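You operate a simulated robot arm through the tools that you are given. There is no shell and no other tool. Be economical: measure what you need, move in short steps, check, and stop when the job is done.

Carry out the task below with a simulated two-armed robot. There is one attempt and no reset: what you move stays moved.

## Task
Take the yellow pouch on the top of the box table and put it away on the top of the steel shelf over the belt. Put the clear cup with the green band in the basin of the steel sink. Fetch the green pouch labelled "G547" from the top of the box table and set it on the feed end of the grey mesh belt. Fetch the green block and set it on the flat yellow pad. Push the middle drawer of the tall steel cabinet shut. Put the clear cup with the blue band in the basin of the steel sink. Push the drawer of the steel table with the heat block shut. Open the drawer of the small case, put the white bearing block from the top of the small drawer case on the small white board, then shut the drawer. Turn the yellow dial of the grease box to 4. Shut the drawer of the grey edged table. Press the five key two times. Open the left drawer of the press table, take the folded cream cloth and leave it in the inside of the left drawer of the press table, then shut the drawer. Put the teal divider sheet on the second shelf from the bottom of the tall rack away on the top shelf of the wide rack. The order is free. Set down upright: clear cup with the green band, clear cup with the blue band, white bearing block.

The check looks at the end state, three seconds after you hand in, the way a careful person would. Anything else that was tipped, shoved, dropped, spilled or broken makes it a failure. Flat cloth is picked up by pressing the open fingertips on it (5 to 10 N) and closing them slowly along it; thin cloth reads only 2 to 8 mm in the jaws.

## Robot
Two 7-joint arms with two-finger grippers on one trunk, on a base that drives. Base frame: it is fixed to the floor where the robot stands at the start and does not move with it; the origin is under the middle of the robot, x ahead of it, y to its left, z up; the surface under the hand at the start is at about z = 0.86. Lengths are in m, angles in rad, forces in N, time in s.
The left shoulder is at the start at [0.06, 0.179, 1.132], the right one opposite. With the tool pointing down near the work surface each hand reaches from about 0.26 to 0.66 m from the robot's upright axis, wherever it stands, measured 20 degrees to its own side. Places, roughly: basin of the steel sink [-0.9, 2, 0.8]; clear cup with the blue band (7x7x9 cm) [0, -0.8, 0.8]; clear cup with the green band (7x7x9 cm) [0.4, 0.1, 0.9]; drawer of the grey edged table [0.3, -3.9, 0.8]; drawer of the small case [0.2, -1.7, 0.8]; drawer of the steel table with the heat block [-0.1, -1.3, 0.7]; feed end of the grey mesh belt (34x20 cm) [-1.06, -2.66, 0.7]; five key [0.5, -4.2, 1.1]; flat yellow pad (11x10x2 cm) [0.4, -0.3, 0.9]; folded cream cloth (10x6x3 cm) [0.3, -5.8, 0.8]; green block (10x6x6 cm) [0.4, 0.7, 0.2]; green pouch [0.5, 0.25, 0.75]; inside of the left drawer of the press table [-1.8, -6.3, 0.7]; left drawer of the press table [-1.8, -6.2, 0.7]; middle drawer of the tall steel cabinet [0.2, 1.3, 0.4]; small white board (17x12x2 cm) [-1.9, -2.2, 0.8]; teal divider sheet (34x24x4 cm) [0.6, -7, 0.6]; top of the steel shelf over the belt [-1, -3.2, 0.8]; top shelf of the wide rack [-6.2, -8.4, 1.4]; white bearing block (9x3x5 cm) [0.1, -1.7, 0.9]; yellow dial of the grease box [0.3, -1.9, 0.9]; yellow pouch [0.5, 0, 0.75]. Payload 1.96 kg a hand.
Tool frame (each hand has its own): the origin (TCP) lies between the finger pads and is the grasp point; the fingertips stand 0.02 m ahead of it; z points along the fingers, y is the line along which they close. Largest opening 0.072 m; the body of the gripper starts 0.038 m behind the TCP.
Orientation is that of the tool frame in the base frame, as a unit quaternion [x, y, z, w]. With the fingers straight down and closing along the base's y, the tool's x points along the base's -x, its y along +y and its z along -z.

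## Interface
- The arms move only by the tool send_rows. It takes "left_steps", "right_steps" or both (then of equal length, played together; a hand with none holds still); each is a list of rows, each a list of 6 numbers: the shift along the tool's x, y, z in m, then the turn, a rotation vector about the tool's x, y, z in rad. In form: [[x, y, z, rx, ry, rz], ...]. A call has 1 to 8 rows; each row shifts and turns the commanded pose from where the row before left it, along the tool's axes as they then stand. "left_grip" and "right_grip" are, for a hand that has rows, the closure in counts, from 0 (fully open) to 255 (shut), set as the call begins (left out, the last holds). Rows are played at 5 a second. More than 0.05 m and 0.15 rad between two rows, or a gripper value outside its range, and nothing of the call is played. Where a pose cannot be reached the arm comes as near as it can. A force on the tool above 40 N (or 10 N above the force at the start of the call, whichever is more), or a blocked arm, ends the call early, and 0.2 s more pass. The fingers move at their own pace (about 0.153 m/s each) and stop on an object; they squeeze with about 38 N. The grip force told is the motor's: it shows also when the fingers shut on nothing. Time passes only in rows, and 0.2 s behind the last, so rows that do not move let the fingers close. It gives the time, the measured TCP pose, the force on the tool (base axes), the opening and the grip force at its end, in the units of the frame above (readings bear some noise), with the torque about the TCP (base axes, N m) and any sound that the robot's microphone picked up.
- Cameras (640 x 400 px; columns grow to the right, rows downward): "scene" is now at [0.0038, -0.0145, 1.6694]; the picture's right is [-0.22, -0.98, 0.00], its down [-0.84, 0.19, -0.51] and it looks along [0.50, -0.11, -0.86] (base axes); focal length 266 px, centre (320, 200). "left" rides on the left gripper at [0.071, -0.019, -0.082] in its tool frame; the picture's right is [0.26, 0.97, 0.00], its down [-0.67, 0.18, -0.72] and it looks along [-0.69, 0.19, 0.70] (tool axes); focal length 280 px, centre (320, 200). "right" rides on the right gripper at [0.071, 0.019, -0.082] in its tool frame; the picture's right is [-0.26, 0.97, 0.00], its down [-0.67, -0.18, -0.72] and it looks along [-0.69, -0.19, 0.70] (tool axes); focal length 280 px, centre (320, 200). There is no depth. A picture from a camera that has moved, and an enlarged one, comes with that camera's place and axes in the base frame and with its lens.
- snapshot(camera): a new picture of that camera. It takes no simulated time.
- move_column(by): slides the trunk up (or, below 0, down) by that many m; the arms and the scene camera ride with it, the base frame stays. It gives what a move gives, with no picture.
- steer(legs): drives the robot by 1 to 6 legs, each [ahead, left, turn to the left] in m, m and rad, along the robot's own axes; the way and the turn of a leg run together, so that a leg with both is an arc; at most 1.5 m and 3.142 rad a leg. The arms and the cameras ride along, it lands a little off, and it stops where it bumps. It gives what a move gives.
- pan_tilt(pan, tilt): turns the head with the scene camera to pan (to the left, within 1.501 rad either way) and tilt (down, from -0.506 to 1.204), counted from straight ahead of the robot. It gives what a move gives.
- close_up(camera, box): a new picture of the part [left, top, right, bottom] of that camera's present view, enlarged. It takes no simulated time.
- hand_in(): hands the job in; it is judged then, once.

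Go step by step. Nothing tells you exact positions but the pictures and the camera data: compare them with the known pose of the tool, close in by small moves and look again before you grip or let go. The budget is 577 turns and 370 pictures, counting those below and the enlarged ones. Unless the task says otherwise, let go and move clear before handing in, and close with one line.

The tools are called after "Call:" by a JSON object that holds its "method" and its "body". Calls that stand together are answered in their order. send_rows: Moves the arms, as the interface text tells. Its arguments: {"type":"object","properties":{"left_steps":{"type":"array"},"left_grip":{"type":"number"},"right_steps":{"type":"array"},"right_grip":{"type":"number"}},"required":[]} The other tools are called the same way: move_column (by) slides the trunk up or down; steer (legs) drives the base; pan_tilt (pan, tilt) turns the head that bears the scene camera; snapshot (camera) takes a picture; close_up (camera, box) takes an enlarged picture of a part of a camera's view; hand_in () hands the job in.

At the start:

```text
time: 0.0
left_tcp_pos: [0.355, 0.1864, 1.1633]
left_ee_rot: [-0.001, 1.0, 0.0, 0.0]
left_force: [-0.2, 0.0, 1.0]
left_moment: [0.02, -0.01, 0.02]
left_grip_width: 0.072
left_grasp_force: 0.0
right_tcp_pos: [0.3713, -0.1511, 1.0959]
right_ee_rot: [0.0, 1.0, 0.0, 0.0]
right_force: [0.1, 0.1, -0.3]
right_moment: [-0.02, 0.0, -0.01]
right_grip_width: 0.072
right_grasp_force: 0.1
trunk travel left (down, up): [-0.777, 0.213]
robot x, y, heading: [-0.0011, -0.0029, 0.004]
head pan, tilt: [-0.218, 1.037]
```

scene: 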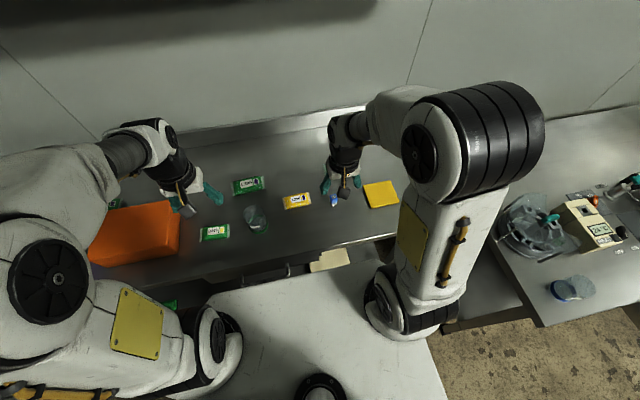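
right: 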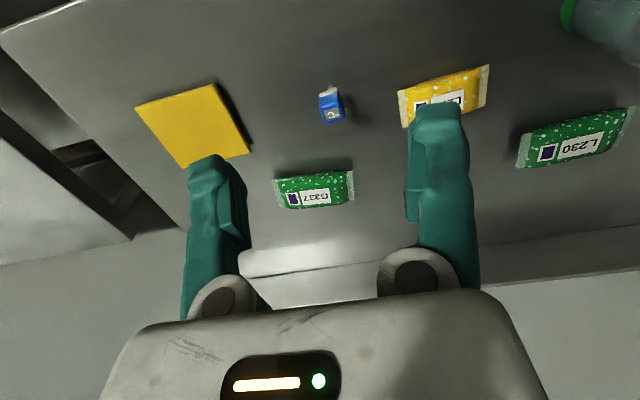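
left: 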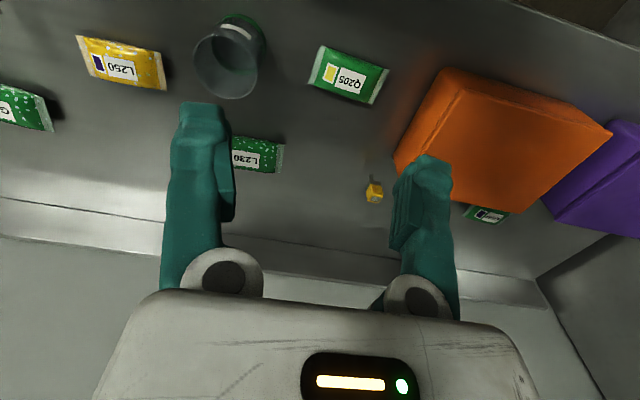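

I see a steel bench ahead with pouches, a clear cup, the yellow pad and orange/purple boxes. I'll look around before moving.

Call:
{"method": "close_up", "body": {"camera": "scene", "box": [80, 140, 420, 310]}}

Call:
{"method": "close_up", "body": {"camera": "left", "box": [0, 0, 640, 240]}}

Call:
{"method": "pan_tilt", "body": {"pan": 1.2, "tilt": 0.6}}

Call:
{"method": "snapshot", "body": {"camera": "scene"}}

Call:
{"method": "pan_tilt", "body": {"pan": -1.3, "tilt": 0.6}}

Call:
{"method": "snapshot", "body": {"camera": "scene"}}

```text
1.88 times, centred on (250, 225) of scene
camera zoom: at [0.0038, -0.0145, 1.6694], right [-0.22, -0.98, 0.0], down [-0.84, 0.19, -0.51], along [0.5, -0.11, -0.86], focal length 500 px, centre (452, 153)
```

zoom: 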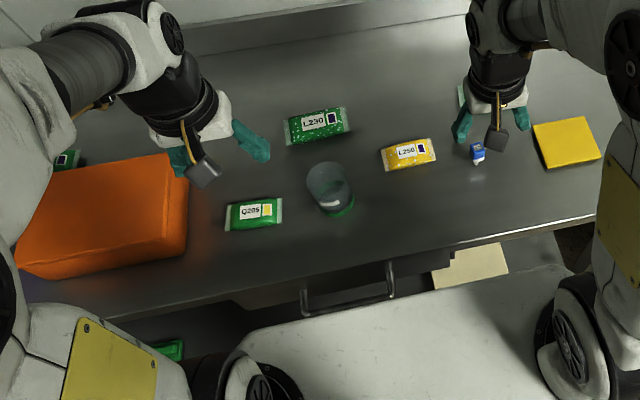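

```text
1.00 times, centred on (320, 120) of left (not enlarged: the box is as wide or as high as the picture)
camera zoom: at [0.2844, 0.1671, 1.2457], right [-0.26, 0.97, 0.0], down [0.67, 0.18, 0.72], along [0.69, 0.19, -0.7], focal length 280 px, centre (320, 280)
```

zoom: 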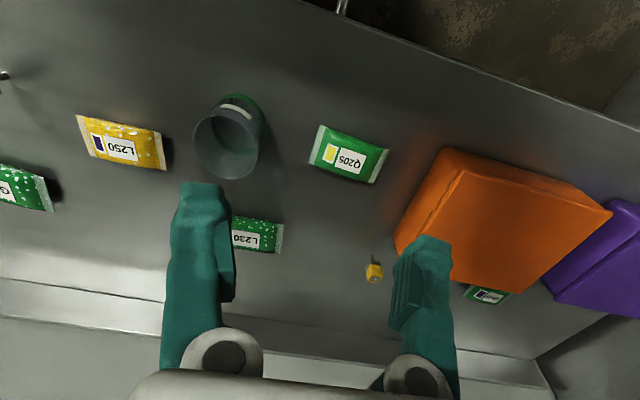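

```text
time: 1.6
left_tcp_pos: [0.3551, 0.1861, 1.1639]
left_ee_rot: [0.0, 1.0, -0.001, 0.001]
left_force: [0.4, -0.1, 0.5]
left_moment: [0.01, -0.01, 0.01]
left_grip_width: 0.0719
left_grasp_force: 0.0
right_tcp_pos: [0.3707, -0.1517, 1.0966]
right_ee_rot: [0.0, 1.0, -0.001, 0.0]
right_force: [1.4, 0.8, 0.1]
right_moment: [-0.02, -0.02, -0.03]
right_grip_width: 0.072
right_grasp_force: 0.0
trunk travel left (down, up): [-0.777, 0.213]
robot x, y, heading: [-0.0018, -0.0024, -0.001]
head pan, tilt: [1.201, 0.6]
```

```text
364 pictures are left
camera scene: at [-0.0298, 0.0825, 1.7039], right [0.93, -0.36, 0.0], down [-0.2, -0.53, -0.82], along [0.3, 0.77, -0.57], focal length 266 px, centre (320, 200)
```

scene: 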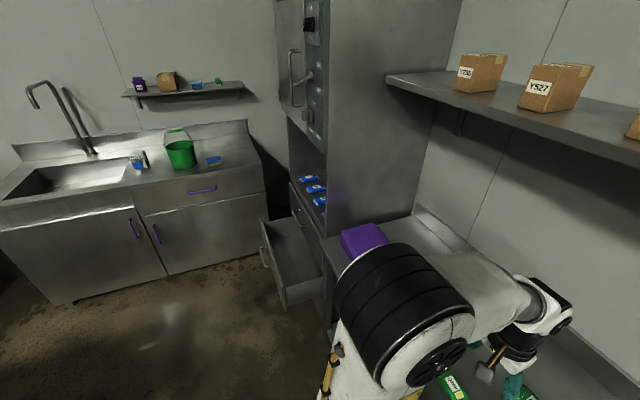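

```text
time: 3.8
left_tcp_pos: [0.3565, 0.1867, 1.1633]
left_ee_rot: [0.001, 1.0, 0.001, 0.001]
left_force: [-0.8, 0.4, 0.1]
left_moment: [0.01, -0.03, 0.0]
left_grip_width: 0.0719
left_grasp_force: 0.2
right_tcp_pos: [0.3718, -0.152, 1.0956]
right_ee_rot: [-0.001, 1.0, 0.0, -0.001]
right_force: [-0.1, 0.7, 0.7]
right_moment: [0.0, -0.01, 0.04]
right_grip_width: 0.072
right_grasp_force: 0.1
trunk travel left (down, up): [-0.777, 0.213]
robot x, y, heading: [0.0002, -0.0017, -0.006]
head pan, tilt: [-1.3, 0.6]
```

```text
363 pictures are left
camera scene: at [-0.0382, -0.085, 1.7039], right [-0.96, -0.27, 0.0], down [-0.15, 0.54, -0.83], along [0.22, -0.8, -0.56], focal length 266 px, centre (320, 200)
```

scene: 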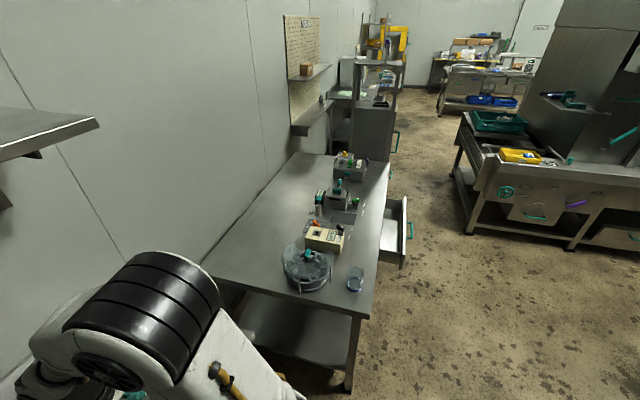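

Call:
{"method": "close_up", "body": {"camera": "left", "box": [440, 180, 540, 240]}}

Call:
{"method": "pan_tilt", "body": {"pan": 0.6, "tilt": 0.7}}

Call:
{"method": "snapshot", "body": {"camera": "scene"}}

```text
6.40 times, centred on (490, 210) of left
camera zoom: at [0.2844, 0.1671, 1.2457], right [-0.26, 0.97, 0.0], down [0.67, 0.18, 0.72], along [0.69, 0.19, -0.7], focal length 1794 px, centre (-768, 136)
```

zoom: 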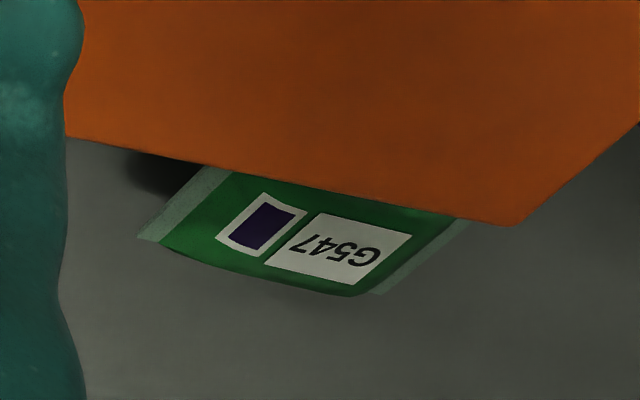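

```text
time: 5.7
left_tcp_pos: [0.3551, 0.187, 1.1634]
left_ee_rot: [0.0, 1.0, 0.0, 0.0]
left_force: [0.6, 0.3, 0.4]
left_moment: [-0.02, -0.03, -0.01]
left_grip_width: 0.0717
left_grasp_force: 0.1
right_tcp_pos: [0.3717, -0.1518, 1.0972]
right_ee_rot: [0.001, 1.0, -0.001, 0.0]
right_force: [0.2, -0.1, -0.2]
right_moment: [-0.01, -0.02, 0.04]
right_grip_width: 0.0723
right_grasp_force: 0.1
trunk travel left (down, up): [-0.777, 0.213]
robot x, y, heading: [0.0005, -0.0004, 0.002]
head pan, tilt: [0.6, 0.7]
```

```text
361 pictures are left
camera scene: at [0.0083, 0.048, 1.6953], right [0.56, -0.83, 0.0], down [-0.53, -0.36, -0.76], along [0.63, 0.43, -0.64], focal length 266 px, centre (320, 200)
```

scene: 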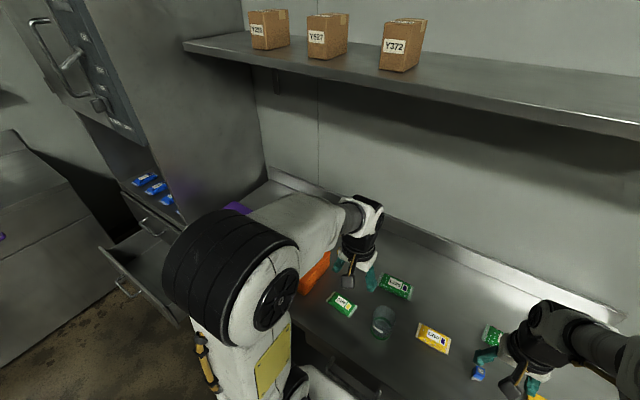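

G547 sits behind the orange box near [0.62, 0.59]. I start with the green-banded cup with the left hand: hover over it at about [0.413, 0.103].

Call:
{"method": "send_rows", "body": {"left_steps": [[-0.03, -0.04, 0.03, 0, 0, 0], [-0.028, -0.043, 0.03, 0, 0, 0], [0, 0, 0.04, 0, 0, 0], [0, 0, 0, 0, 0, 0]], "left_grip": 0}}

Call:
{"method": "pan_tilt", "body": {"pan": 0.1, "tilt": 1.0}}

Call:
{"method": "snapshot", "body": {"camera": "left"}}

Call:
{"method": "snapshot", "body": {"camera": "scene"}}

```text
refused: row 1 steps farther than a row can; nothing moved
```

```text
time: 6.6
left_tcp_pos: [0.3555, 0.1867, 1.1636]
left_ee_rot: [0.0, 1.0, 0.0, 0.0]
left_force: [-0.4, 1.1, 0.1]
left_moment: [-0.01, 0.01, -0.01]
left_grip_width: 0.072
left_grasp_force: 0.1
right_tcp_pos: [0.3725, -0.1511, 1.096]
right_ee_rot: [0.0, 1.0, 0.0, 0.0]
right_force: [-0.5, -0.1, -0.2]
right_moment: [0.0, -0.02, 0.02]
right_grip_width: 0.0722
right_grasp_force: 0.1
trunk travel left (down, up): [-0.777, 0.213]
robot x, y, heading: [0.0007, 0.001, 0.002]
head pan, tilt: [0.099, 1.0]
```

```text
360 pictures are left
camera left: at [0.2844, 0.1672, 1.2457], right [-0.26, 0.97, 0.0], down [0.67, 0.18, 0.72], along [0.69, 0.19, -0.7], focal length 280 px, centre (320, 200)
```

left: 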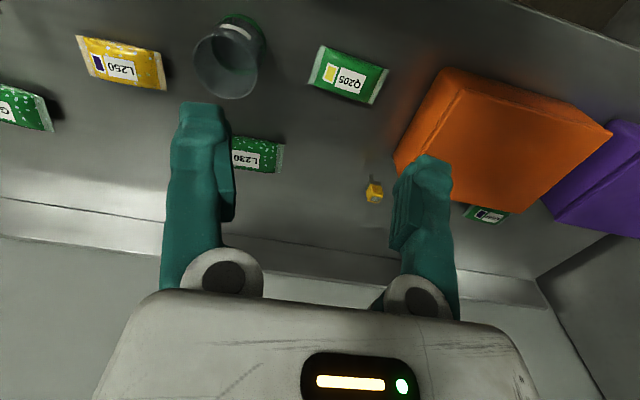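

```text
359 pictures are left
camera scene: at [0.0074, 0.0072, 1.6719], right [0.1, -0.99, 0.0], down [-0.84, -0.08, -0.54], along [0.54, 0.05, -0.84], focal length 266 px, centre (320, 200)
```

scene: 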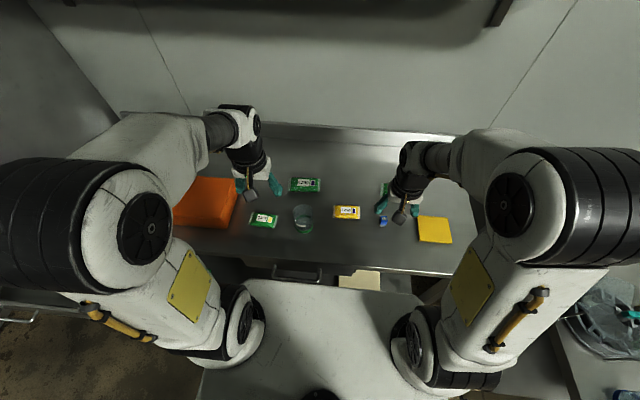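

The row limit is on the total norm; I re-send with shorter rows.

Call:
{"method": "send_rows", "body": {"left_steps": [[-0.02, -0.028, 0.03, 0, 0, 0], [-0.02, -0.028, 0.03, 0, 0, 0], [-0.018, -0.027, 0.03, 0, 0, 0], [0, 0, 0.01, 0, 0, 0], [0, 0, 0, 0, 0, 0]], "left_grip": 0}}

Call:
{"method": "snapshot", "body": {"camera": "left"}}

Call:
{"method": "close_up", "body": {"camera": "scene", "box": [220, 160, 380, 260]}}

```text
time: 7.8
left_tcp_pos: [0.4108, 0.1041, 1.063]
left_ee_rot: [0.0, 1.0, -0.001, 0.0]
left_force: [0.1, -0.7, 0.5]
left_moment: [-0.02, -0.01, -0.02]
left_grip_width: 0.0719
left_grasp_force: 0.1
right_tcp_pos: [0.3713, -0.1508, 1.0958]
right_ee_rot: [0.0, 1.0, -0.001, -0.001]
right_force: [0.4, -0.5, 0.0]
right_moment: [-0.04, -0.04, -0.01]
right_grip_width: 0.0719
right_grasp_force: 0.1
trunk travel left (down, up): [-0.777, 0.213]
robot x, y, heading: [0.0023, 0.0017, 0.002]
head pan, tilt: [0.099, 1.0]
```

```text
358 pictures are left
camera left: at [0.3408, 0.0848, 1.1455], right [-0.26, 0.97, 0.0], down [0.67, 0.18, 0.72], along [0.69, 0.19, -0.7], focal length 280 px, centre (320, 200)
```

left: 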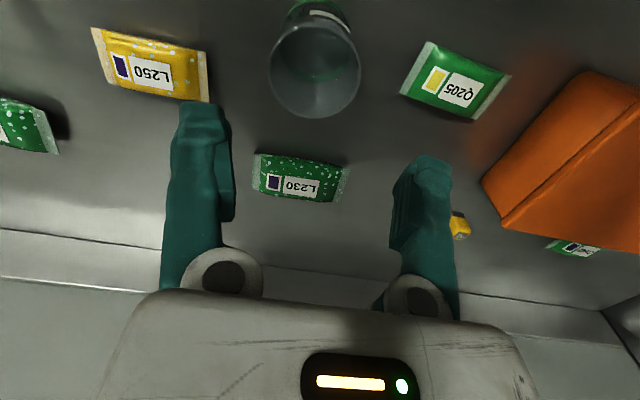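

```text
4.00 times, centred on (300, 210) of scene
camera zoom: at [0.0073, 0.007, 1.6719], right [0.1, -1.0, 0.0], down [-0.84, -0.08, -0.54], along [0.54, 0.05, -0.84], focal length 1063 px, centre (400, 160)
```

zoom: 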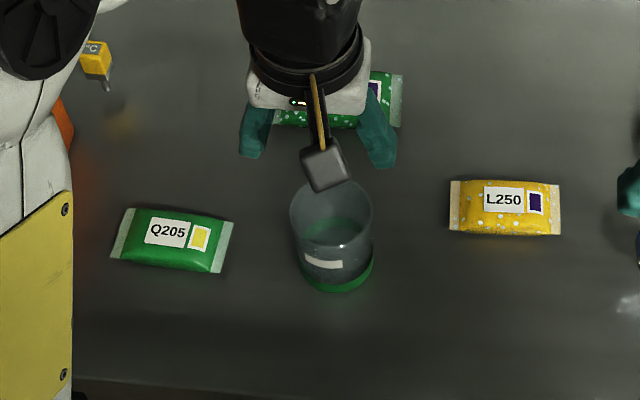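

Call:
{"method": "send_rows", "body": {"left_steps": [[0.004, -0.006, 0.04, 0, 0, 0], [0, 0, 0.04, 0, 0, 0], [0, 0, 0.043, 0, 0, 0], [0, 0, 0, 0, 0, 0]]}}

Call:
{"method": "snapshot", "body": {"camera": "left"}}

```text
time: 8.8
left_tcp_pos: [0.4092, 0.0973, 0.9403]
left_ee_rot: [0.001, 1.0, -0.001, -0.001]
left_force: [-0.1, -0.5, -0.6]
left_moment: [0.02, -0.02, 0.0]
left_grip_width: 0.072
left_grasp_force: 0.1
right_tcp_pos: [0.3715, -0.1508, 1.0953]
right_ee_rot: [0.0, 1.0, 0.0, 0.0]
right_force: [0.3, 0.3, -0.1]
right_moment: [-0.01, -0.02, -0.03]
right_grip_width: 0.072
right_grasp_force: 0.1
trunk travel left (down, up): [-0.777, 0.213]
robot x, y, heading: [-0.0001, 0.0008, 0.006]
head pan, tilt: [0.099, 1.0]
```

```text
356 pictures are left
camera left: at [0.3376, 0.0782, 1.0226], right [-0.26, 0.96, 0.0], down [0.67, 0.18, 0.72], along [0.69, 0.19, -0.7], focal length 280 px, centre (320, 200)
```

left: 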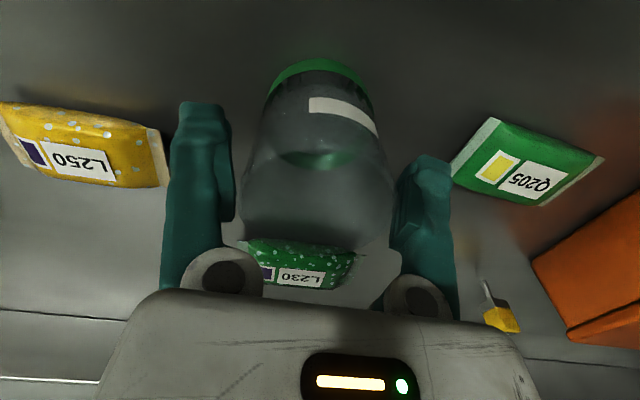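

Call:
{"method": "send_rows", "body": {"left_steps": [[0, 0, 0, 0, 0, 0], [0, 0, 0, 0, 0, 0], [0, 0, 0, 0, 0, 0], [0, 0, -0.05, 0, 0, 0], [0, 0, -0.05, 0, 0, 0], [0, 0, -0.04, 0, 0, 0], [0, 0, 0, 0, 0, 0]], "left_grip": 255}}

Call:
{"method": "snapshot", "body": {"camera": "left"}}

```text
time: 10.4
left_tcp_pos: [0.4102, 0.0965, 1.0813]
left_ee_rot: [-0.001, 1.0, 0.0, 0.0]
left_force: [-0.8, 0.0, -0.3]
left_moment: [0.02, 0.0, 0.02]
left_grip_width: 0.0
left_grasp_force: 29.6
right_tcp_pos: [0.3717, -0.152, 1.096]
right_ee_rot: [0.001, 1.0, 0.0, 0.0]
right_force: [-0.3, -0.2, -0.7]
right_moment: [0.0, 0.01, 0.01]
right_grip_width: 0.0721
right_grasp_force: 0.1
trunk travel left (down, up): [-0.777, 0.213]
robot x, y, heading: [0.0015, 0.0045, -0.003]
head pan, tilt: [0.099, 1.0]
```

```text
355 pictures are left
camera left: at [0.3391, 0.078, 1.1643], right [-0.26, 0.97, 0.0], down [0.67, 0.18, 0.72], along [0.69, 0.19, -0.7], focal length 280 px, centre (320, 200)
```

left: 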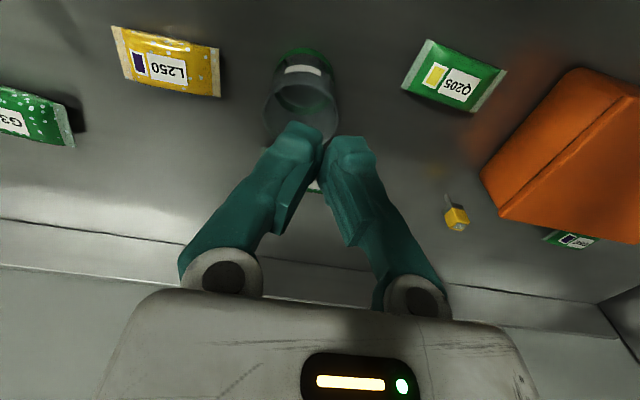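

The jaws closed above the rim, so the rim is lower (~0.92) and the cup is nearly as wide as the jaws. I'll grip the cup wall instead: one finger inside, one outside. First a precise look.

Call:
{"method": "send_rows", "body": {"left_steps": [[0.05, 0, 0, 0, 0, 0], [0, 0, 0, 0, 0, 0]], "left_grip": 0}}

Call:
{"method": "close_up", "body": {"camera": "left", "box": [200, 10, 440, 160]}}

Call:
{"method": "close_up", "body": {"camera": "scene", "box": [260, 180, 340, 240]}}

```text
time: 11.0
left_tcp_pos: [0.3616, 0.099, 1.0828]
left_ee_rot: [0.0, 1.0, 0.0, -0.001]
left_force: [-1.3, 0.0, -0.9]
left_moment: [-0.01, 0.0, -0.01]
left_grip_width: 0.0721
left_grasp_force: 0.0
right_tcp_pos: [0.3718, -0.1528, 1.0958]
right_ee_rot: [-0.001, 1.0, 0.0, 0.0]
right_force: [0.3, -0.4, -0.1]
right_moment: [-0.03, -0.03, -0.01]
right_grip_width: 0.0718
right_grasp_force: 0.1
trunk travel left (down, up): [-0.777, 0.213]
robot x, y, heading: [0.0023, -0.0004, -0.0]
head pan, tilt: [0.099, 1.0]
```

```text
2.67 times, centred on (320, 85) of left
camera zoom: at [0.2905, 0.079, 1.1642], right [-0.26, 0.97, 0.0], down [0.68, 0.18, 0.71], along [0.69, 0.19, -0.7], focal length 748 px, centre (320, 507)
```

zoom: 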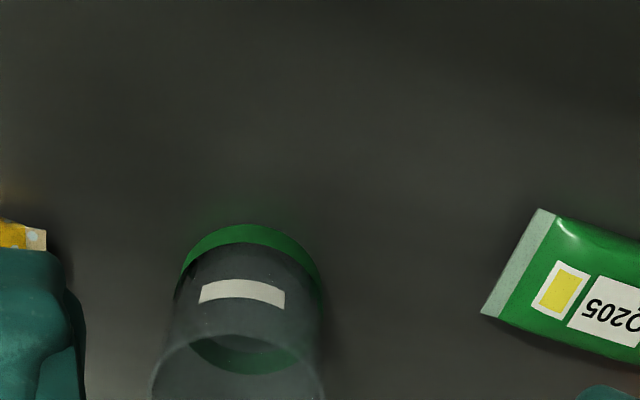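

```text
6.67 times, centred on (300, 210) of scene
camera zoom: at [0.0092, 0.0069, 1.6719], right [0.1, -1.0, 0.0], down [-0.84, -0.08, -0.54], along [0.54, 0.05, -0.84], focal length 1772 px, centre (453, 133)
```

zoom: 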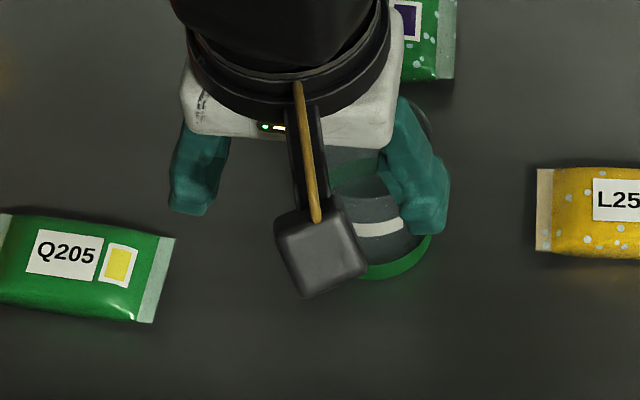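

Closing nudged the cup forward a few cm (still upright). I'll get a clean view for triangulation.

Call:
{"method": "send_rows", "body": {"left_steps": [[0, 0.045, 0, 0, 0, 0], [0, 0.045, 0, 0, 0, 0], [0, 0, 0, 0, 0, 0]]}}

Call:
{"method": "close_up", "body": {"camera": "left", "box": [100, 0, 340, 150]}}

Call:
{"method": "close_up", "body": {"camera": "scene", "box": [260, 180, 356, 240]}}

```text
time: 11.8
left_tcp_pos: [0.3614, 0.1904, 1.0817]
left_ee_rot: [0.0, 1.0, 0.0, 0.0]
left_force: [-0.7, -0.5, 0.0]
left_moment: [-0.02, 0.01, 0.03]
left_grip_width: 0.0722
left_grasp_force: 0.1
right_tcp_pos: [0.3721, -0.1531, 1.0956]
right_ee_rot: [0.0, 1.0, 0.0, 0.0]
right_force: [-0.1, -0.4, -0.6]
right_moment: [0.05, -0.02, -0.03]
right_grip_width: 0.0722
right_grasp_force: 0.0
trunk travel left (down, up): [-0.777, 0.213]
robot x, y, heading: [-0.0008, 0.0038, -0.003]
head pan, tilt: [0.099, 1.0]
```

```text
2.67 times, centred on (220, 75) of left
camera zoom: at [0.2902, 0.1708, 1.1642], right [-0.26, 0.97, 0.0], down [0.67, 0.18, 0.72], along [0.69, 0.19, -0.7], focal length 748 px, centre (587, 533)
```

zoom: 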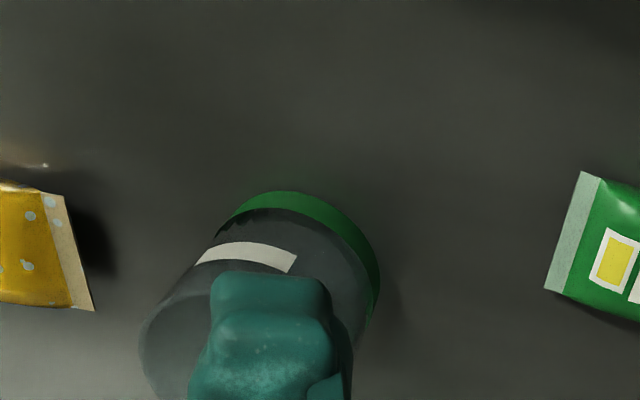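

```text
6.67 times, centred on (308, 210) of scene
camera zoom: at [0.0071, 0.0058, 1.6719], right [0.1, -1.0, 0.0], down [-0.84, -0.08, -0.54], along [0.54, 0.05, -0.84], focal length 1772 px, centre (400, 133)
```

zoom: 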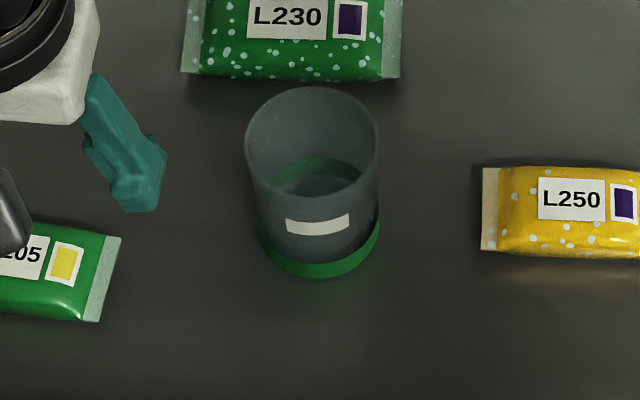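

Call:
{"method": "send_rows", "body": {"left_steps": [[-0.04, -0.02, 0.01, 0, 0, 0], [-0.04, -0.02, 0.02, 0, 0, 0], [-0.037, -0.02, 0.02, 0, 0, 0], [0, 0, 0.045, 0, 0, 0], [0, 0, 0, 0, 0, 0]]}}

Call:
{"method": "snapshot", "body": {"camera": "left"}}

Call:
{"method": "close_up", "body": {"camera": "scene", "box": [260, 170, 356, 230]}}

```text
time: 13.0
left_tcp_pos: [0.4779, 0.1287, 0.9863]
left_ee_rot: [0.0, 1.0, 0.0, 0.001]
left_force: [0.5, 0.0, -0.8]
left_moment: [-0.02, -0.01, 0.0]
left_grip_width: 0.072
left_grasp_force: 0.0
right_tcp_pos: [0.3704, -0.1496, 1.095]
right_ee_rot: [0.0, 1.0, 0.0, 0.0]
right_force: [-0.1, 0.4, 0.1]
right_moment: [0.01, 0.01, -0.01]
right_grip_width: 0.0719
right_grasp_force: 0.0
trunk travel left (down, up): [-0.777, 0.213]
robot x, y, heading: [0.0027, -0.0034, -0.0]
head pan, tilt: [0.099, 1.0]
```

```text
350 pictures are left
camera left: at [0.4065, 0.109, 1.0683], right [-0.26, 0.97, 0.0], down [0.67, 0.18, 0.72], along [0.69, 0.19, -0.7], focal length 280 px, centre (320, 200)
```

left: 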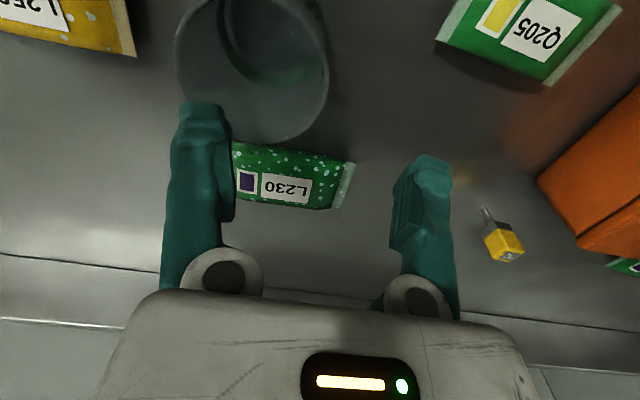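

```text
6.67 times, centred on (308, 200) of scene
camera zoom: at [0.0064, 0.0069, 1.6719], right [0.1, -1.0, 0.0], down [-0.84, -0.08, -0.54], along [0.54, 0.05, -0.84], focal length 1772 px, centre (400, 200)
```

zoom: 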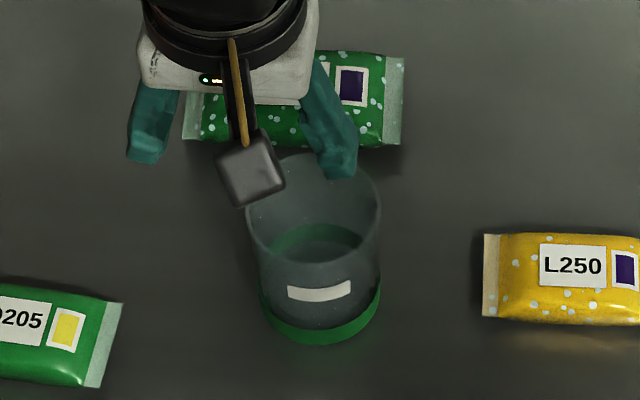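

Call:
{"method": "send_rows", "body": {"left_steps": [[0.01, 0, 0.02, 0, 0, 0], [0, 0, 0.03, 0, 0, 0], [0, 0, 0.022, 0, 0, 0], [0, 0, 0, 0, 0, 0]]}}

Call:
{"method": "snapshot", "body": {"camera": "left"}}

```text
time: 14.0
left_tcp_pos: [0.4678, 0.1291, 0.9144]
left_ee_rot: [0.0, 1.0, 0.001, 0.0]
left_force: [-1.0, -0.1, 0.4]
left_moment: [-0.01, -0.01, -0.02]
left_grip_width: 0.0721
left_grasp_force: 0.0
right_tcp_pos: [0.3708, -0.1525, 1.096]
right_ee_rot: [0.0, 1.0, -0.001, 0.0]
right_force: [-0.7, 0.7, 0.6]
right_moment: [-0.03, -0.01, 0.01]
right_grip_width: 0.072
right_grasp_force: 0.0
trunk travel left (down, up): [-0.777, 0.213]
robot x, y, heading: [-0.0024, 0.001, -0.002]
head pan, tilt: [0.099, 1.0]
```

```text
348 pictures are left
camera left: at [0.3967, 0.1097, 0.9965], right [-0.26, 0.97, 0.0], down [0.67, 0.18, 0.72], along [0.69, 0.19, -0.7], focal length 280 px, centre (320, 200)
```

left: 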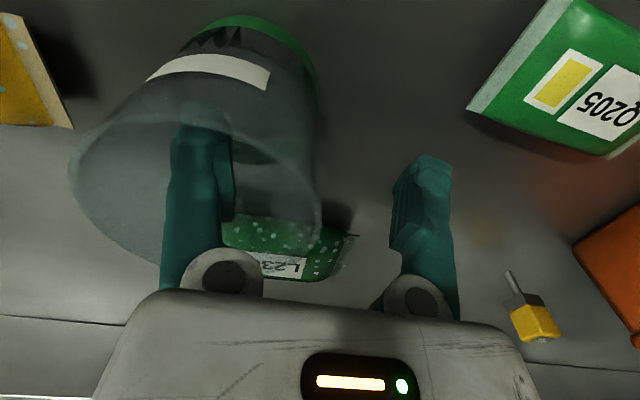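

Finger is inside the cup. Closing on the wall, then lifting a little.

Call:
{"method": "send_rows", "body": {"left_steps": [[0, 0, 0, 0, 0, 0], [0, 0, 0, 0, 0, 0], [0, 0, 0, 0, 0, 0], [0, 0, -0.03, 0, 0, 0], [0, 0, -0.03, 0, 0, 0], [0, 0, 0, 0, 0, 0]], "left_grip": 255}}

Call:
{"method": "snapshot", "body": {"camera": "left"}}

```text
time: 15.4
left_tcp_pos: [0.4663, 0.1286, 0.9747]
left_ee_rot: [0.0, 1.0, 0.0, -0.001]
left_force: [-0.5, -0.3, -1.2]
left_moment: [0.03, 0.02, 0.0]
left_grip_width: 0.0061
left_grasp_force: 31.0
right_tcp_pos: [0.3718, -0.1507, 1.0952]
right_ee_rot: [0.0, 1.0, 0.0, 0.001]
right_force: [-0.3, -0.2, 0.5]
right_moment: [0.01, -0.01, 0.01]
right_grip_width: 0.0721
right_grasp_force: 0.2
trunk travel left (down, up): [-0.777, 0.213]
robot x, y, heading: [0.0003, -0.0015, -0.0]
head pan, tilt: [0.099, 1.0]
```

```text
347 pictures are left
camera left: at [0.3962, 0.1089, 1.0568], right [-0.26, 0.97, 0.0], down [0.68, 0.18, 0.71], along [0.69, 0.19, -0.7], focal length 280 px, centre (320, 200)
```

left: 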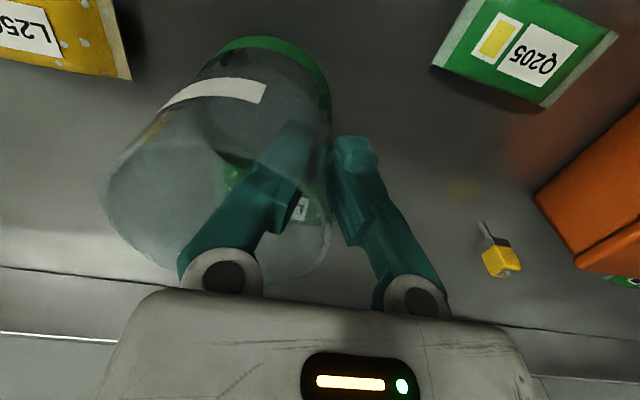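

Cup held by its wall (6 mm). Lift, retract, and drive back and right toward the blue-band cup.

Call:
{"method": "send_rows", "body": {"left_steps": [[0, 0, -0.05, 0, 0, 0], [0, 0, -0.05, 0, 0, 0], [0, 0, -0.05, 0, 0, 0], [0.045, 0, -0.02, 0, 0, 0], [0.045, 0.02, 0, 0, 0, 0], [0.03, 0.03, 0, 0, 0, 0]]}}

Call:
{"method": "steer", "body": {"legs": [[-0.5, 0, 0], [0, -0.6, 0]]}}

Call:
{"method": "pan_tilt", "body": {"pan": -0.3, "tilt": 0.9}}

Call:
{"method": "snapshot", "body": {"camera": "scene"}}

Call:
{"method": "snapshot", "body": {"camera": "right"}}

```text
time: 16.8
left_tcp_pos: [0.3465, 0.1811, 1.1433]
left_ee_rot: [0.001, 1.0, 0.0, 0.001]
left_force: [0.6, -0.7, 0.5]
left_moment: [0.01, -0.02, -0.02]
left_grip_width: 0.006
left_grasp_force: 31.2
right_tcp_pos: [0.3708, -0.1512, 1.097]
right_ee_rot: [0.0, 1.0, 0.0, -0.001]
right_force: [-0.4, -0.5, -0.6]
right_moment: [-0.02, -0.01, -0.01]
right_grip_width: 0.072
right_grasp_force: 0.1
trunk travel left (down, up): [-0.777, 0.213]
robot x, y, heading: [0.0023, 0.002, 0.003]
head pan, tilt: [0.099, 1.0]
```

```text
time: 22.8
left_tcp_pos: [-0.152, -0.4273, 1.1425]
left_ee_rot: [0.002, 1.0, 0.0, 0.0]
left_force: [-0.4, -0.2, -0.1]
left_moment: [-0.01, -0.02, 0.01]
left_grip_width: 0.0061
left_grasp_force: 30.5
right_tcp_pos: [-0.1291, -0.7595, 1.0955]
right_ee_rot: [0.001, 1.0, -0.001, 0.0]
right_force: [0.5, -1.1, 0.1]
right_moment: [0.0, 0.02, -0.03]
right_grip_width: 0.0722
right_grasp_force: 0.0
trunk travel left (down, up): [-0.777, 0.213]
robot x, y, heading: [-0.5013, -0.6092, -0.006]
head pan, tilt: [0.099, 1.0]
```

```text
time: 23.7
left_tcp_pos: [-0.1523, -0.4291, 1.1433]
left_ee_rot: [0.002, 1.0, 0.0, 0.0]
left_force: [0.3, 0.0, -1.1]
left_moment: [0.02, -0.04, -0.02]
left_grip_width: 0.0057
left_grasp_force: 30.4
right_tcp_pos: [-0.1305, -0.7596, 1.0966]
right_ee_rot: [0.001, 1.0, -0.001, 0.0]
right_force: [-0.5, 0.0, 0.3]
right_moment: [0.02, -0.02, -0.03]
right_grip_width: 0.0724
right_grasp_force: 0.0
trunk travel left (down, up): [-0.777, 0.213]
robot x, y, heading: [-0.4997, -0.6034, -0.001]
head pan, tilt: [-0.3, 0.901]
```

```text
346 pictures are left
camera scene: at [-0.4899, -0.6288, 1.6791], right [-0.3, -0.95, 0.0], down [-0.75, 0.23, -0.62], along [0.59, -0.18, -0.78], focal length 266 px, centre (320, 200)
```

scene: 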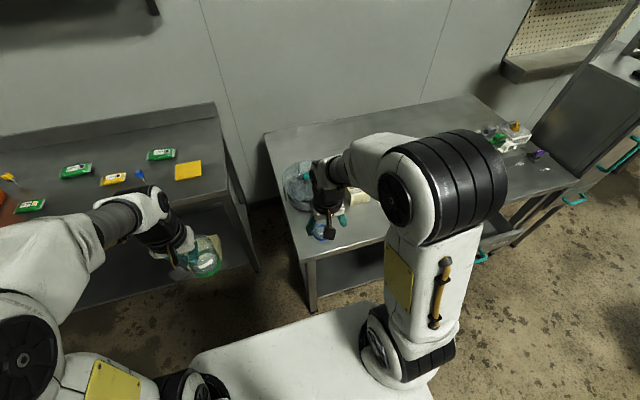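

```text
345 pictures are left
camera right: at [-0.2002, -0.7393, 1.1789], right [0.26, 0.96, 0.0], down [0.67, -0.18, 0.72], along [0.69, -0.19, -0.7], focal length 280 px, centre (320, 200)
```

right: 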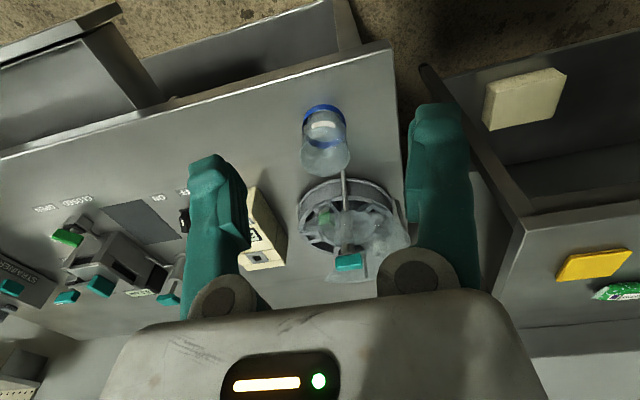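

Blue-band cup is near [0.043, -0.798], rim ≈0.85, beside a caged wheel. Hover closer and look.

Call:
{"method": "send_rows", "body": {"right_steps": [[-0.045, 0, 0.02, 0, 0, 0], [-0.045, 0, 0.02, 0, 0, 0], [-0.03, 0, 0.04, 0, 0, 0], [0, 0, 0.04, 0, 0, 0], [0, 0, 0, 0, 0, 0]]}}

Call:
{"method": "snapshot", "body": {"camera": "right"}}

Call:
{"method": "close_up", "body": {"camera": "scene", "box": [270, 150, 400, 250]}}

```text
time: 24.9
left_tcp_pos: [-0.1526, -0.4267, 1.1433]
left_ee_rot: [0.002, 1.0, 0.001, 0.0]
left_force: [0.1, -0.1, -0.8]
left_moment: [0.01, -0.03, -0.01]
left_grip_width: 0.006
left_grasp_force: 31.0
right_tcp_pos: [-0.0098, -0.7588, 0.9779]
right_ee_rot: [0.002, 1.0, -0.001, -0.001]
right_force: [0.5, 0.6, 0.4]
right_moment: [-0.01, -0.04, -0.01]
right_grip_width: 0.0718
right_grasp_force: 0.0
trunk travel left (down, up): [-0.777, 0.213]
robot x, y, heading: [-0.502, -0.607, -0.004]
head pan, tilt: [-0.3, 0.901]
```

```text
344 pictures are left
camera right: at [-0.0807, -0.7387, 1.0596], right [0.26, 0.96, 0.0], down [0.67, -0.18, 0.72], along [0.69, -0.19, -0.7], focal length 280 px, centre (320, 200)
```

right: 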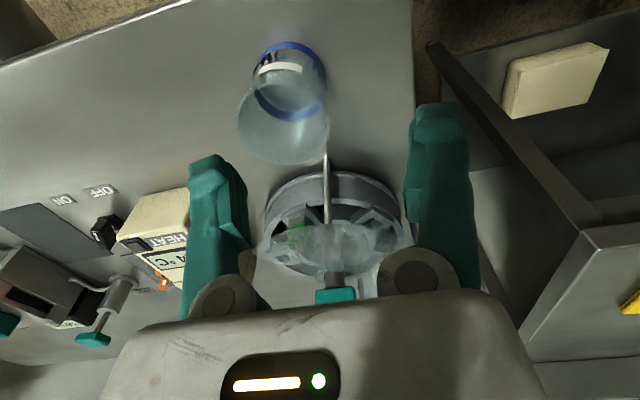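

```text
4.00 times, centred on (335, 200) of scene
camera zoom: at [-0.4907, -0.629, 1.6791], right [-0.3, -0.95, 0.0], down [-0.75, 0.23, -0.62], along [0.59, -0.19, -0.78], focal length 1063 px, centre (260, 200)
```

zoom: 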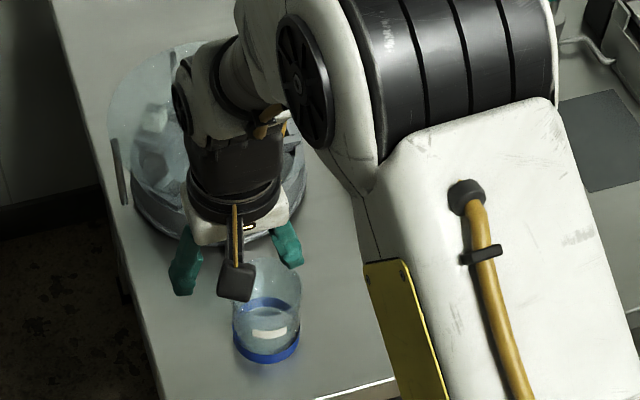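

A lever on the caged wheel ends near [0.068, -0.774, 0.853], so I'll grip the cup's wall on its far (-y) side, away from it.

Call:
{"method": "send_rows", "body": {"right_steps": [[-0.01, -0.037, 0.02, 0, 0, 0], [-0.012, -0.036, 0.03, 0, 0, 0], [-0.01, 0, 0.025, 0, 0, 0], [0, 0, 0, 0, 0, 0]]}}

Call:
{"method": "snapshot", "body": {"camera": "right"}}

Call:
{"method": "close_up", "body": {"camera": "scene", "box": [270, 150, 400, 250]}}

```text
time: 25.9
left_tcp_pos: [-0.1529, -0.4285, 1.1432]
left_ee_rot: [0.002, 1.0, 0.0, 0.001]
left_force: [0.0, 0.7, 0.3]
left_moment: [0.02, 0.02, 0.0]
left_grip_width: 0.0061
left_grasp_force: 31.2
right_tcp_pos: [0.0218, -0.8314, 0.9029]
right_ee_rot: [0.002, 1.0, 0.0, 0.0]
right_force: [0.2, -0.8, -0.4]
right_moment: [-0.01, 0.0, 0.0]
right_grip_width: 0.0721
right_grasp_force: 0.0
trunk travel left (down, up): [-0.777, 0.213]
robot x, y, heading: [-0.4992, -0.6056, -0.006]
head pan, tilt: [-0.3, 0.901]
```

```text
342 pictures are left
camera right: at [-0.0488, -0.8119, 0.9854], right [0.26, 0.96, 0.0], down [0.67, -0.18, 0.72], along [0.69, -0.19, -0.7], focal length 280 px, centre (320, 200)
```

right: 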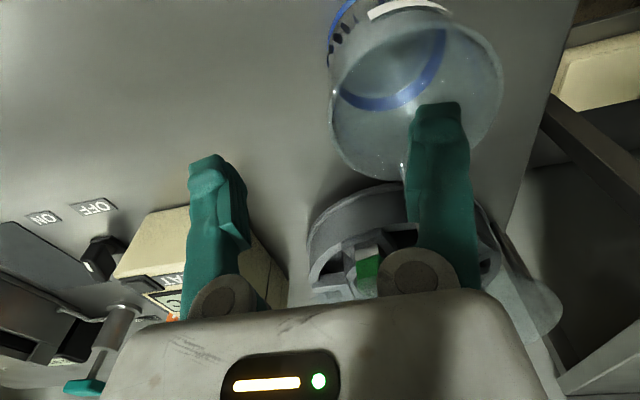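

```text
4.00 times, centred on (335, 200) of scene
camera zoom: at [-0.4903, -0.6296, 1.6791], right [-0.3, -0.95, 0.0], down [-0.75, 0.23, -0.62], along [0.59, -0.19, -0.78], focal length 1063 px, centre (260, 200)
```

zoom: 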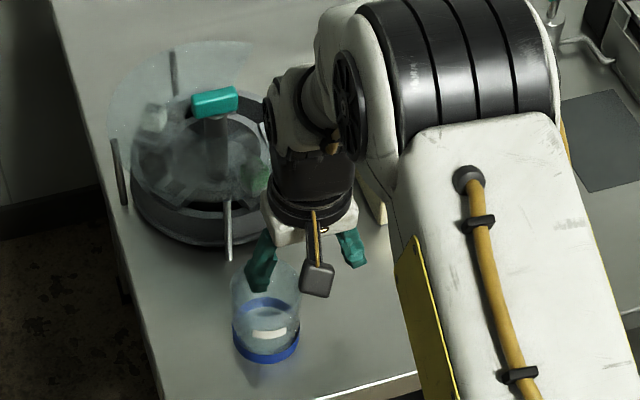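

Call:
{"method": "send_rows", "body": {"right_steps": [[0.009, 0.005, 0.01, 0, 0, 0], [0, 0, 0.04, 0, 0, 0], [0, 0, 0, 0, 0, 0]]}}

Call:
{"method": "snapshot", "body": {"camera": "right"}}

```text
time: 26.7
left_tcp_pos: [-0.1534, -0.4281, 1.1421]
left_ee_rot: [0.002, 1.0, 0.0, 0.0]
left_force: [-0.4, 0.1, -1.0]
left_moment: [-0.01, -0.01, -0.01]
left_grip_width: 0.0061
left_grasp_force: 30.6
right_tcp_pos: [0.0126, -0.8272, 0.8513]
right_ee_rot: [0.001, 1.0, -0.001, 0.0]
right_force: [-0.2, -0.1, 0.4]
right_moment: [0.01, -0.01, 0.01]
right_grip_width: 0.0721
right_grasp_force: 0.0
trunk travel left (down, up): [-0.777, 0.213]
robot x, y, heading: [-0.4997, -0.6044, -0.005]
head pan, tilt: [-0.3, 0.901]
```

```text
340 pictures are left
camera right: at [-0.0577, -0.8074, 0.9335], right [0.26, 0.96, 0.0], down [0.67, -0.18, 0.72], along [0.69, -0.19, -0.7], focal length 280 px, centre (320, 200)
```

right: 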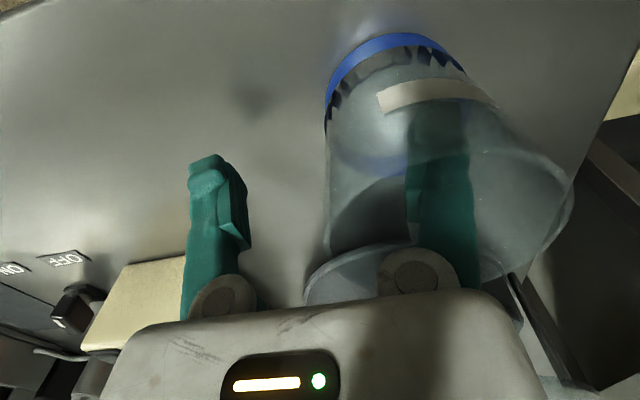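

Finger inside. Close and lift straight up.

Call:
{"method": "send_rows", "body": {"right_steps": [[0, 0, 0, 0, 0, 0], [0, 0, 0, 0, 0, 0], [0, 0, 0, 0, 0, 0], [0, 0, -0.04, 0, 0, 0], [0, 0, -0.05, 0, 0, 0], [0, 0, -0.05, 0, 0, 0], [0, 0, -0.05, 0, 0, 0]], "right_grip": 255}}

Call:
{"method": "snapshot", "body": {"camera": "right"}}

Call:
{"method": "snapshot", "body": {"camera": "scene"}}

```text
time: 28.3
left_tcp_pos: [-0.1533, -0.4281, 1.1435]
left_ee_rot: [0.002, 1.0, 0.0, 0.001]
left_force: [-0.6, -0.3, -0.2]
left_moment: [-0.02, -0.04, 0.01]
left_grip_width: 0.0058
left_grasp_force: 30.4
right_tcp_pos: [0.0126, -0.8262, 1.0403]
right_ee_rot: [0.001, 1.0, 0.0, 0.0]
right_force: [0.5, -0.2, -1.1]
right_moment: [-0.04, -0.02, 0.01]
right_grip_width: 0.0059
right_grasp_force: 32.0
trunk travel left (down, up): [-0.777, 0.213]
robot x, y, heading: [-0.502, -0.6063, -0.006]
head pan, tilt: [-0.3, 0.901]
```

```text
339 pictures are left
camera right: at [-0.0579, -0.8073, 1.1233], right [0.26, 0.96, 0.0], down [0.67, -0.18, 0.72], along [0.69, -0.19, -0.7], focal length 280 px, centre (320, 200)
```

right: 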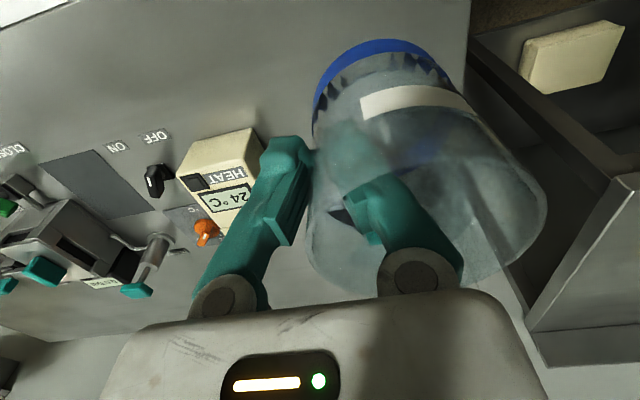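

```text
338 pictures are left
camera scene: at [-0.4913, -0.6286, 1.6791], right [-0.3, -0.95, 0.0], down [-0.75, 0.23, -0.62], along [0.59, -0.19, -0.78], focal length 266 px, centre (320, 200)
```

scene: 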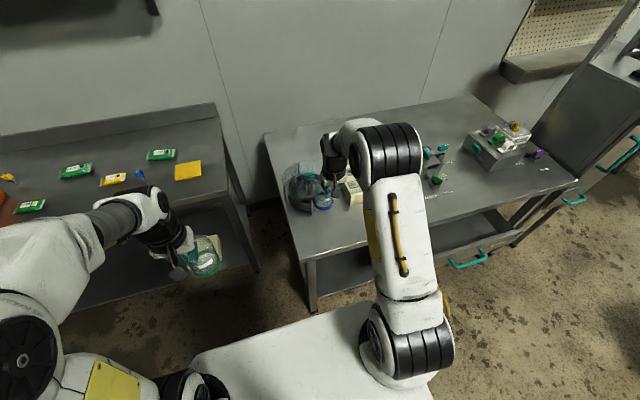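

Both cups are held. Drive back and left to the sink, turning to face +y.

Call:
{"method": "steer", "body": {"legs": [[-0.45, 0, 0], [0, 0.9, 0], [0, 0, 1.5708]]}}

Call:
{"method": "send_rows", "body": {"right_steps": [[0.045, 0, -0.02, 0, 0, 0], [0.045, 0, -0.02, 0, 0, 0], [0.03, 0, -0.03, 0, 0, 0]]}}

Call:
{"method": "pan_tilt", "body": {"pan": 0, "tilt": 0.6}}

Call:
{"method": "snapshot", "body": {"camera": "scene"}}

```text
time: 31.0
left_tcp_pos: [-0.5951, -0.4264, 1.1441]
left_ee_rot: [0.003, 1.0, -0.001, 0.001]
left_force: [-0.4, -0.2, -0.8]
left_moment: [0.04, -0.05, 0.01]
left_grip_width: 0.0058
left_grasp_force: 31.2
right_tcp_pos: [-0.4294, -0.8267, 1.0416]
right_ee_rot: [0.004, 1.0, -0.001, 0.001]
right_force: [-0.2, -0.1, -0.9]
right_moment: [-0.01, -0.01, 0.01]
right_grip_width: 0.0059
right_grasp_force: 32.0
trunk travel left (down, up): [-0.777, 0.213]
robot x, y, heading: [-0.9395, -0.6062, -0.006]
head pan, tilt: [-0.3, 0.901]
stopped in leg 1: the robot was blocked; the commanded pose is now the measured one
```

```text
time: 31.8
left_tcp_pos: [-0.5929, -0.4268, 1.1436]
left_ee_rot: [0.002, 1.0, -0.001, 0.0]
left_force: [-0.7, 0.5, -0.3]
left_moment: [-0.01, 0.02, 0.0]
left_grip_width: 0.0061
left_grasp_force: 30.6
right_tcp_pos: [-0.5477, -0.8249, 1.1094]
right_ee_rot: [0.003, 1.0, 0.0, 0.0]
right_force: [-0.3, -0.6, -1.2]
right_moment: [0.0, -0.02, 0.01]
right_grip_width: 0.0058
right_grasp_force: 32.6
trunk travel left (down, up): [-0.777, 0.213]
robot x, y, heading: [-0.9417, -0.6044, -0.01]
head pan, tilt: [-0.3, 0.901]
```

```text
time: 32.6
left_tcp_pos: [-0.5937, -0.4265, 1.1429]
left_ee_rot: [0.003, 1.0, 0.0, 0.0]
left_force: [-0.4, 0.1, -0.9]
left_moment: [0.01, -0.03, -0.01]
left_grip_width: 0.0059
left_grasp_force: 30.6
right_tcp_pos: [-0.5466, -0.8246, 1.1098]
right_ee_rot: [0.002, 1.0, -0.001, 0.0]
right_force: [0.0, 0.1, -0.3]
right_moment: [-0.01, 0.02, -0.01]
right_grip_width: 0.006
right_grasp_force: 32.3
trunk travel left (down, up): [-0.777, 0.213]
robot x, y, heading: [-0.9392, -0.6041, -0.006]
head pan, tilt: [0.0, 0.6]
```

```text
337 pictures are left
camera scene: at [-0.9143, -0.6047, 1.7038], right [-0.01, -1.0, 0.0], down [-0.57, 0.0, -0.82], along [0.82, -0.01, -0.57], focal length 266 px, centre (320, 200)
```

scene: 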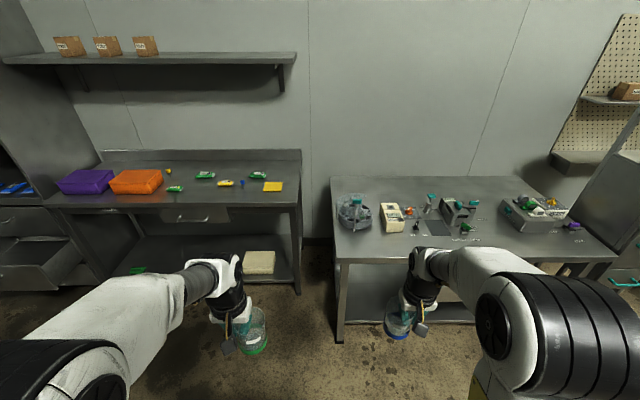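

I bumped something behind. I'll look to both sides to find it.

Call:
{"method": "pan_tilt", "body": {"pan": 1.5, "tilt": 0.7}}

Call:
{"method": "snapshot", "body": {"camera": "scene"}}

Call:
{"method": "pan_tilt", "body": {"pan": -1.5, "tilt": 0.7}}

Call:
{"method": "snapshot", "body": {"camera": "scene"}}

```text
time: 34.2
left_tcp_pos: [-0.593, -0.428, 1.1442]
left_ee_rot: [0.002, 1.0, 0.0, 0.001]
left_force: [0.1, 0.3, -0.4]
left_moment: [0.03, 0.0, 0.02]
left_grip_width: 0.0059
left_grasp_force: 30.8
right_tcp_pos: [-0.5478, -0.8255, 1.1094]
right_ee_rot: [0.003, 1.0, -0.001, 0.0]
right_force: [-0.3, 0.4, -0.1]
right_moment: [-0.06, 0.0, -0.01]
right_grip_width: 0.0061
right_grasp_force: 32.1
trunk travel left (down, up): [-0.777, 0.213]
robot x, y, heading: [-0.941, -0.6041, -0.009]
head pan, tilt: [1.499, 0.7]
```

```text
336 pictures are left
camera scene: at [-0.9963, -0.5193, 1.6953], right [1.0, -0.08, 0.0], down [-0.05, -0.64, -0.76], along [0.06, 0.76, -0.64], focal length 266 px, centre (320, 200)
```

scene: 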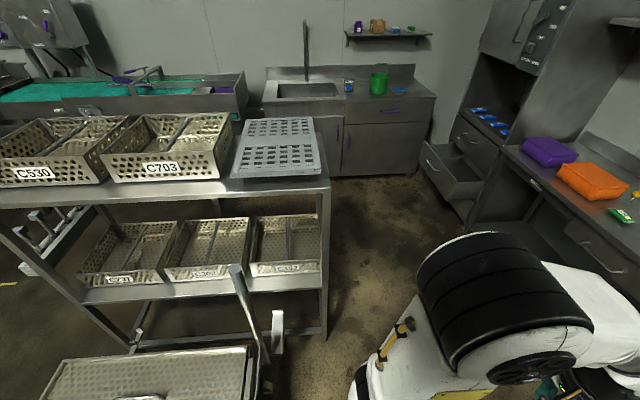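

```text
time: 36.8
left_tcp_pos: [-0.5934, -0.4263, 1.1445]
left_ee_rot: [0.003, 1.0, 0.0, -0.001]
left_force: [0.6, -0.2, -1.1]
left_moment: [0.0, 0.0, -0.02]
left_grip_width: 0.0061
left_grasp_force: 31.0
right_tcp_pos: [-0.5471, -0.8261, 1.1103]
right_ee_rot: [0.002, 1.0, -0.001, 0.0]
right_force: [0.2, 0.1, -0.6]
right_moment: [0.0, 0.0, -0.01]
right_grip_width: 0.006
right_grasp_force: 32.1
trunk travel left (down, up): [-0.777, 0.213]
robot x, y, heading: [-0.937, -0.6012, -0.003]
head pan, tilt: [-1.499, 0.7]
```

```text
335 pictures are left
camera scene: at [-0.9974, -0.6887, 1.6953], right [-1.0, -0.07, 0.0], down [-0.04, 0.64, -0.76], along [0.05, -0.76, -0.64], focal length 266 px, centre (320, 200)
```

scene: 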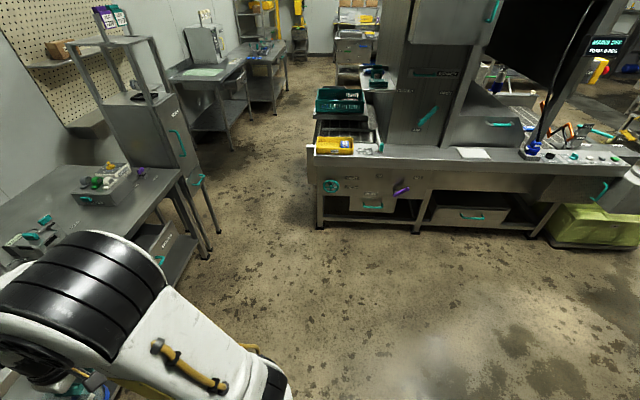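

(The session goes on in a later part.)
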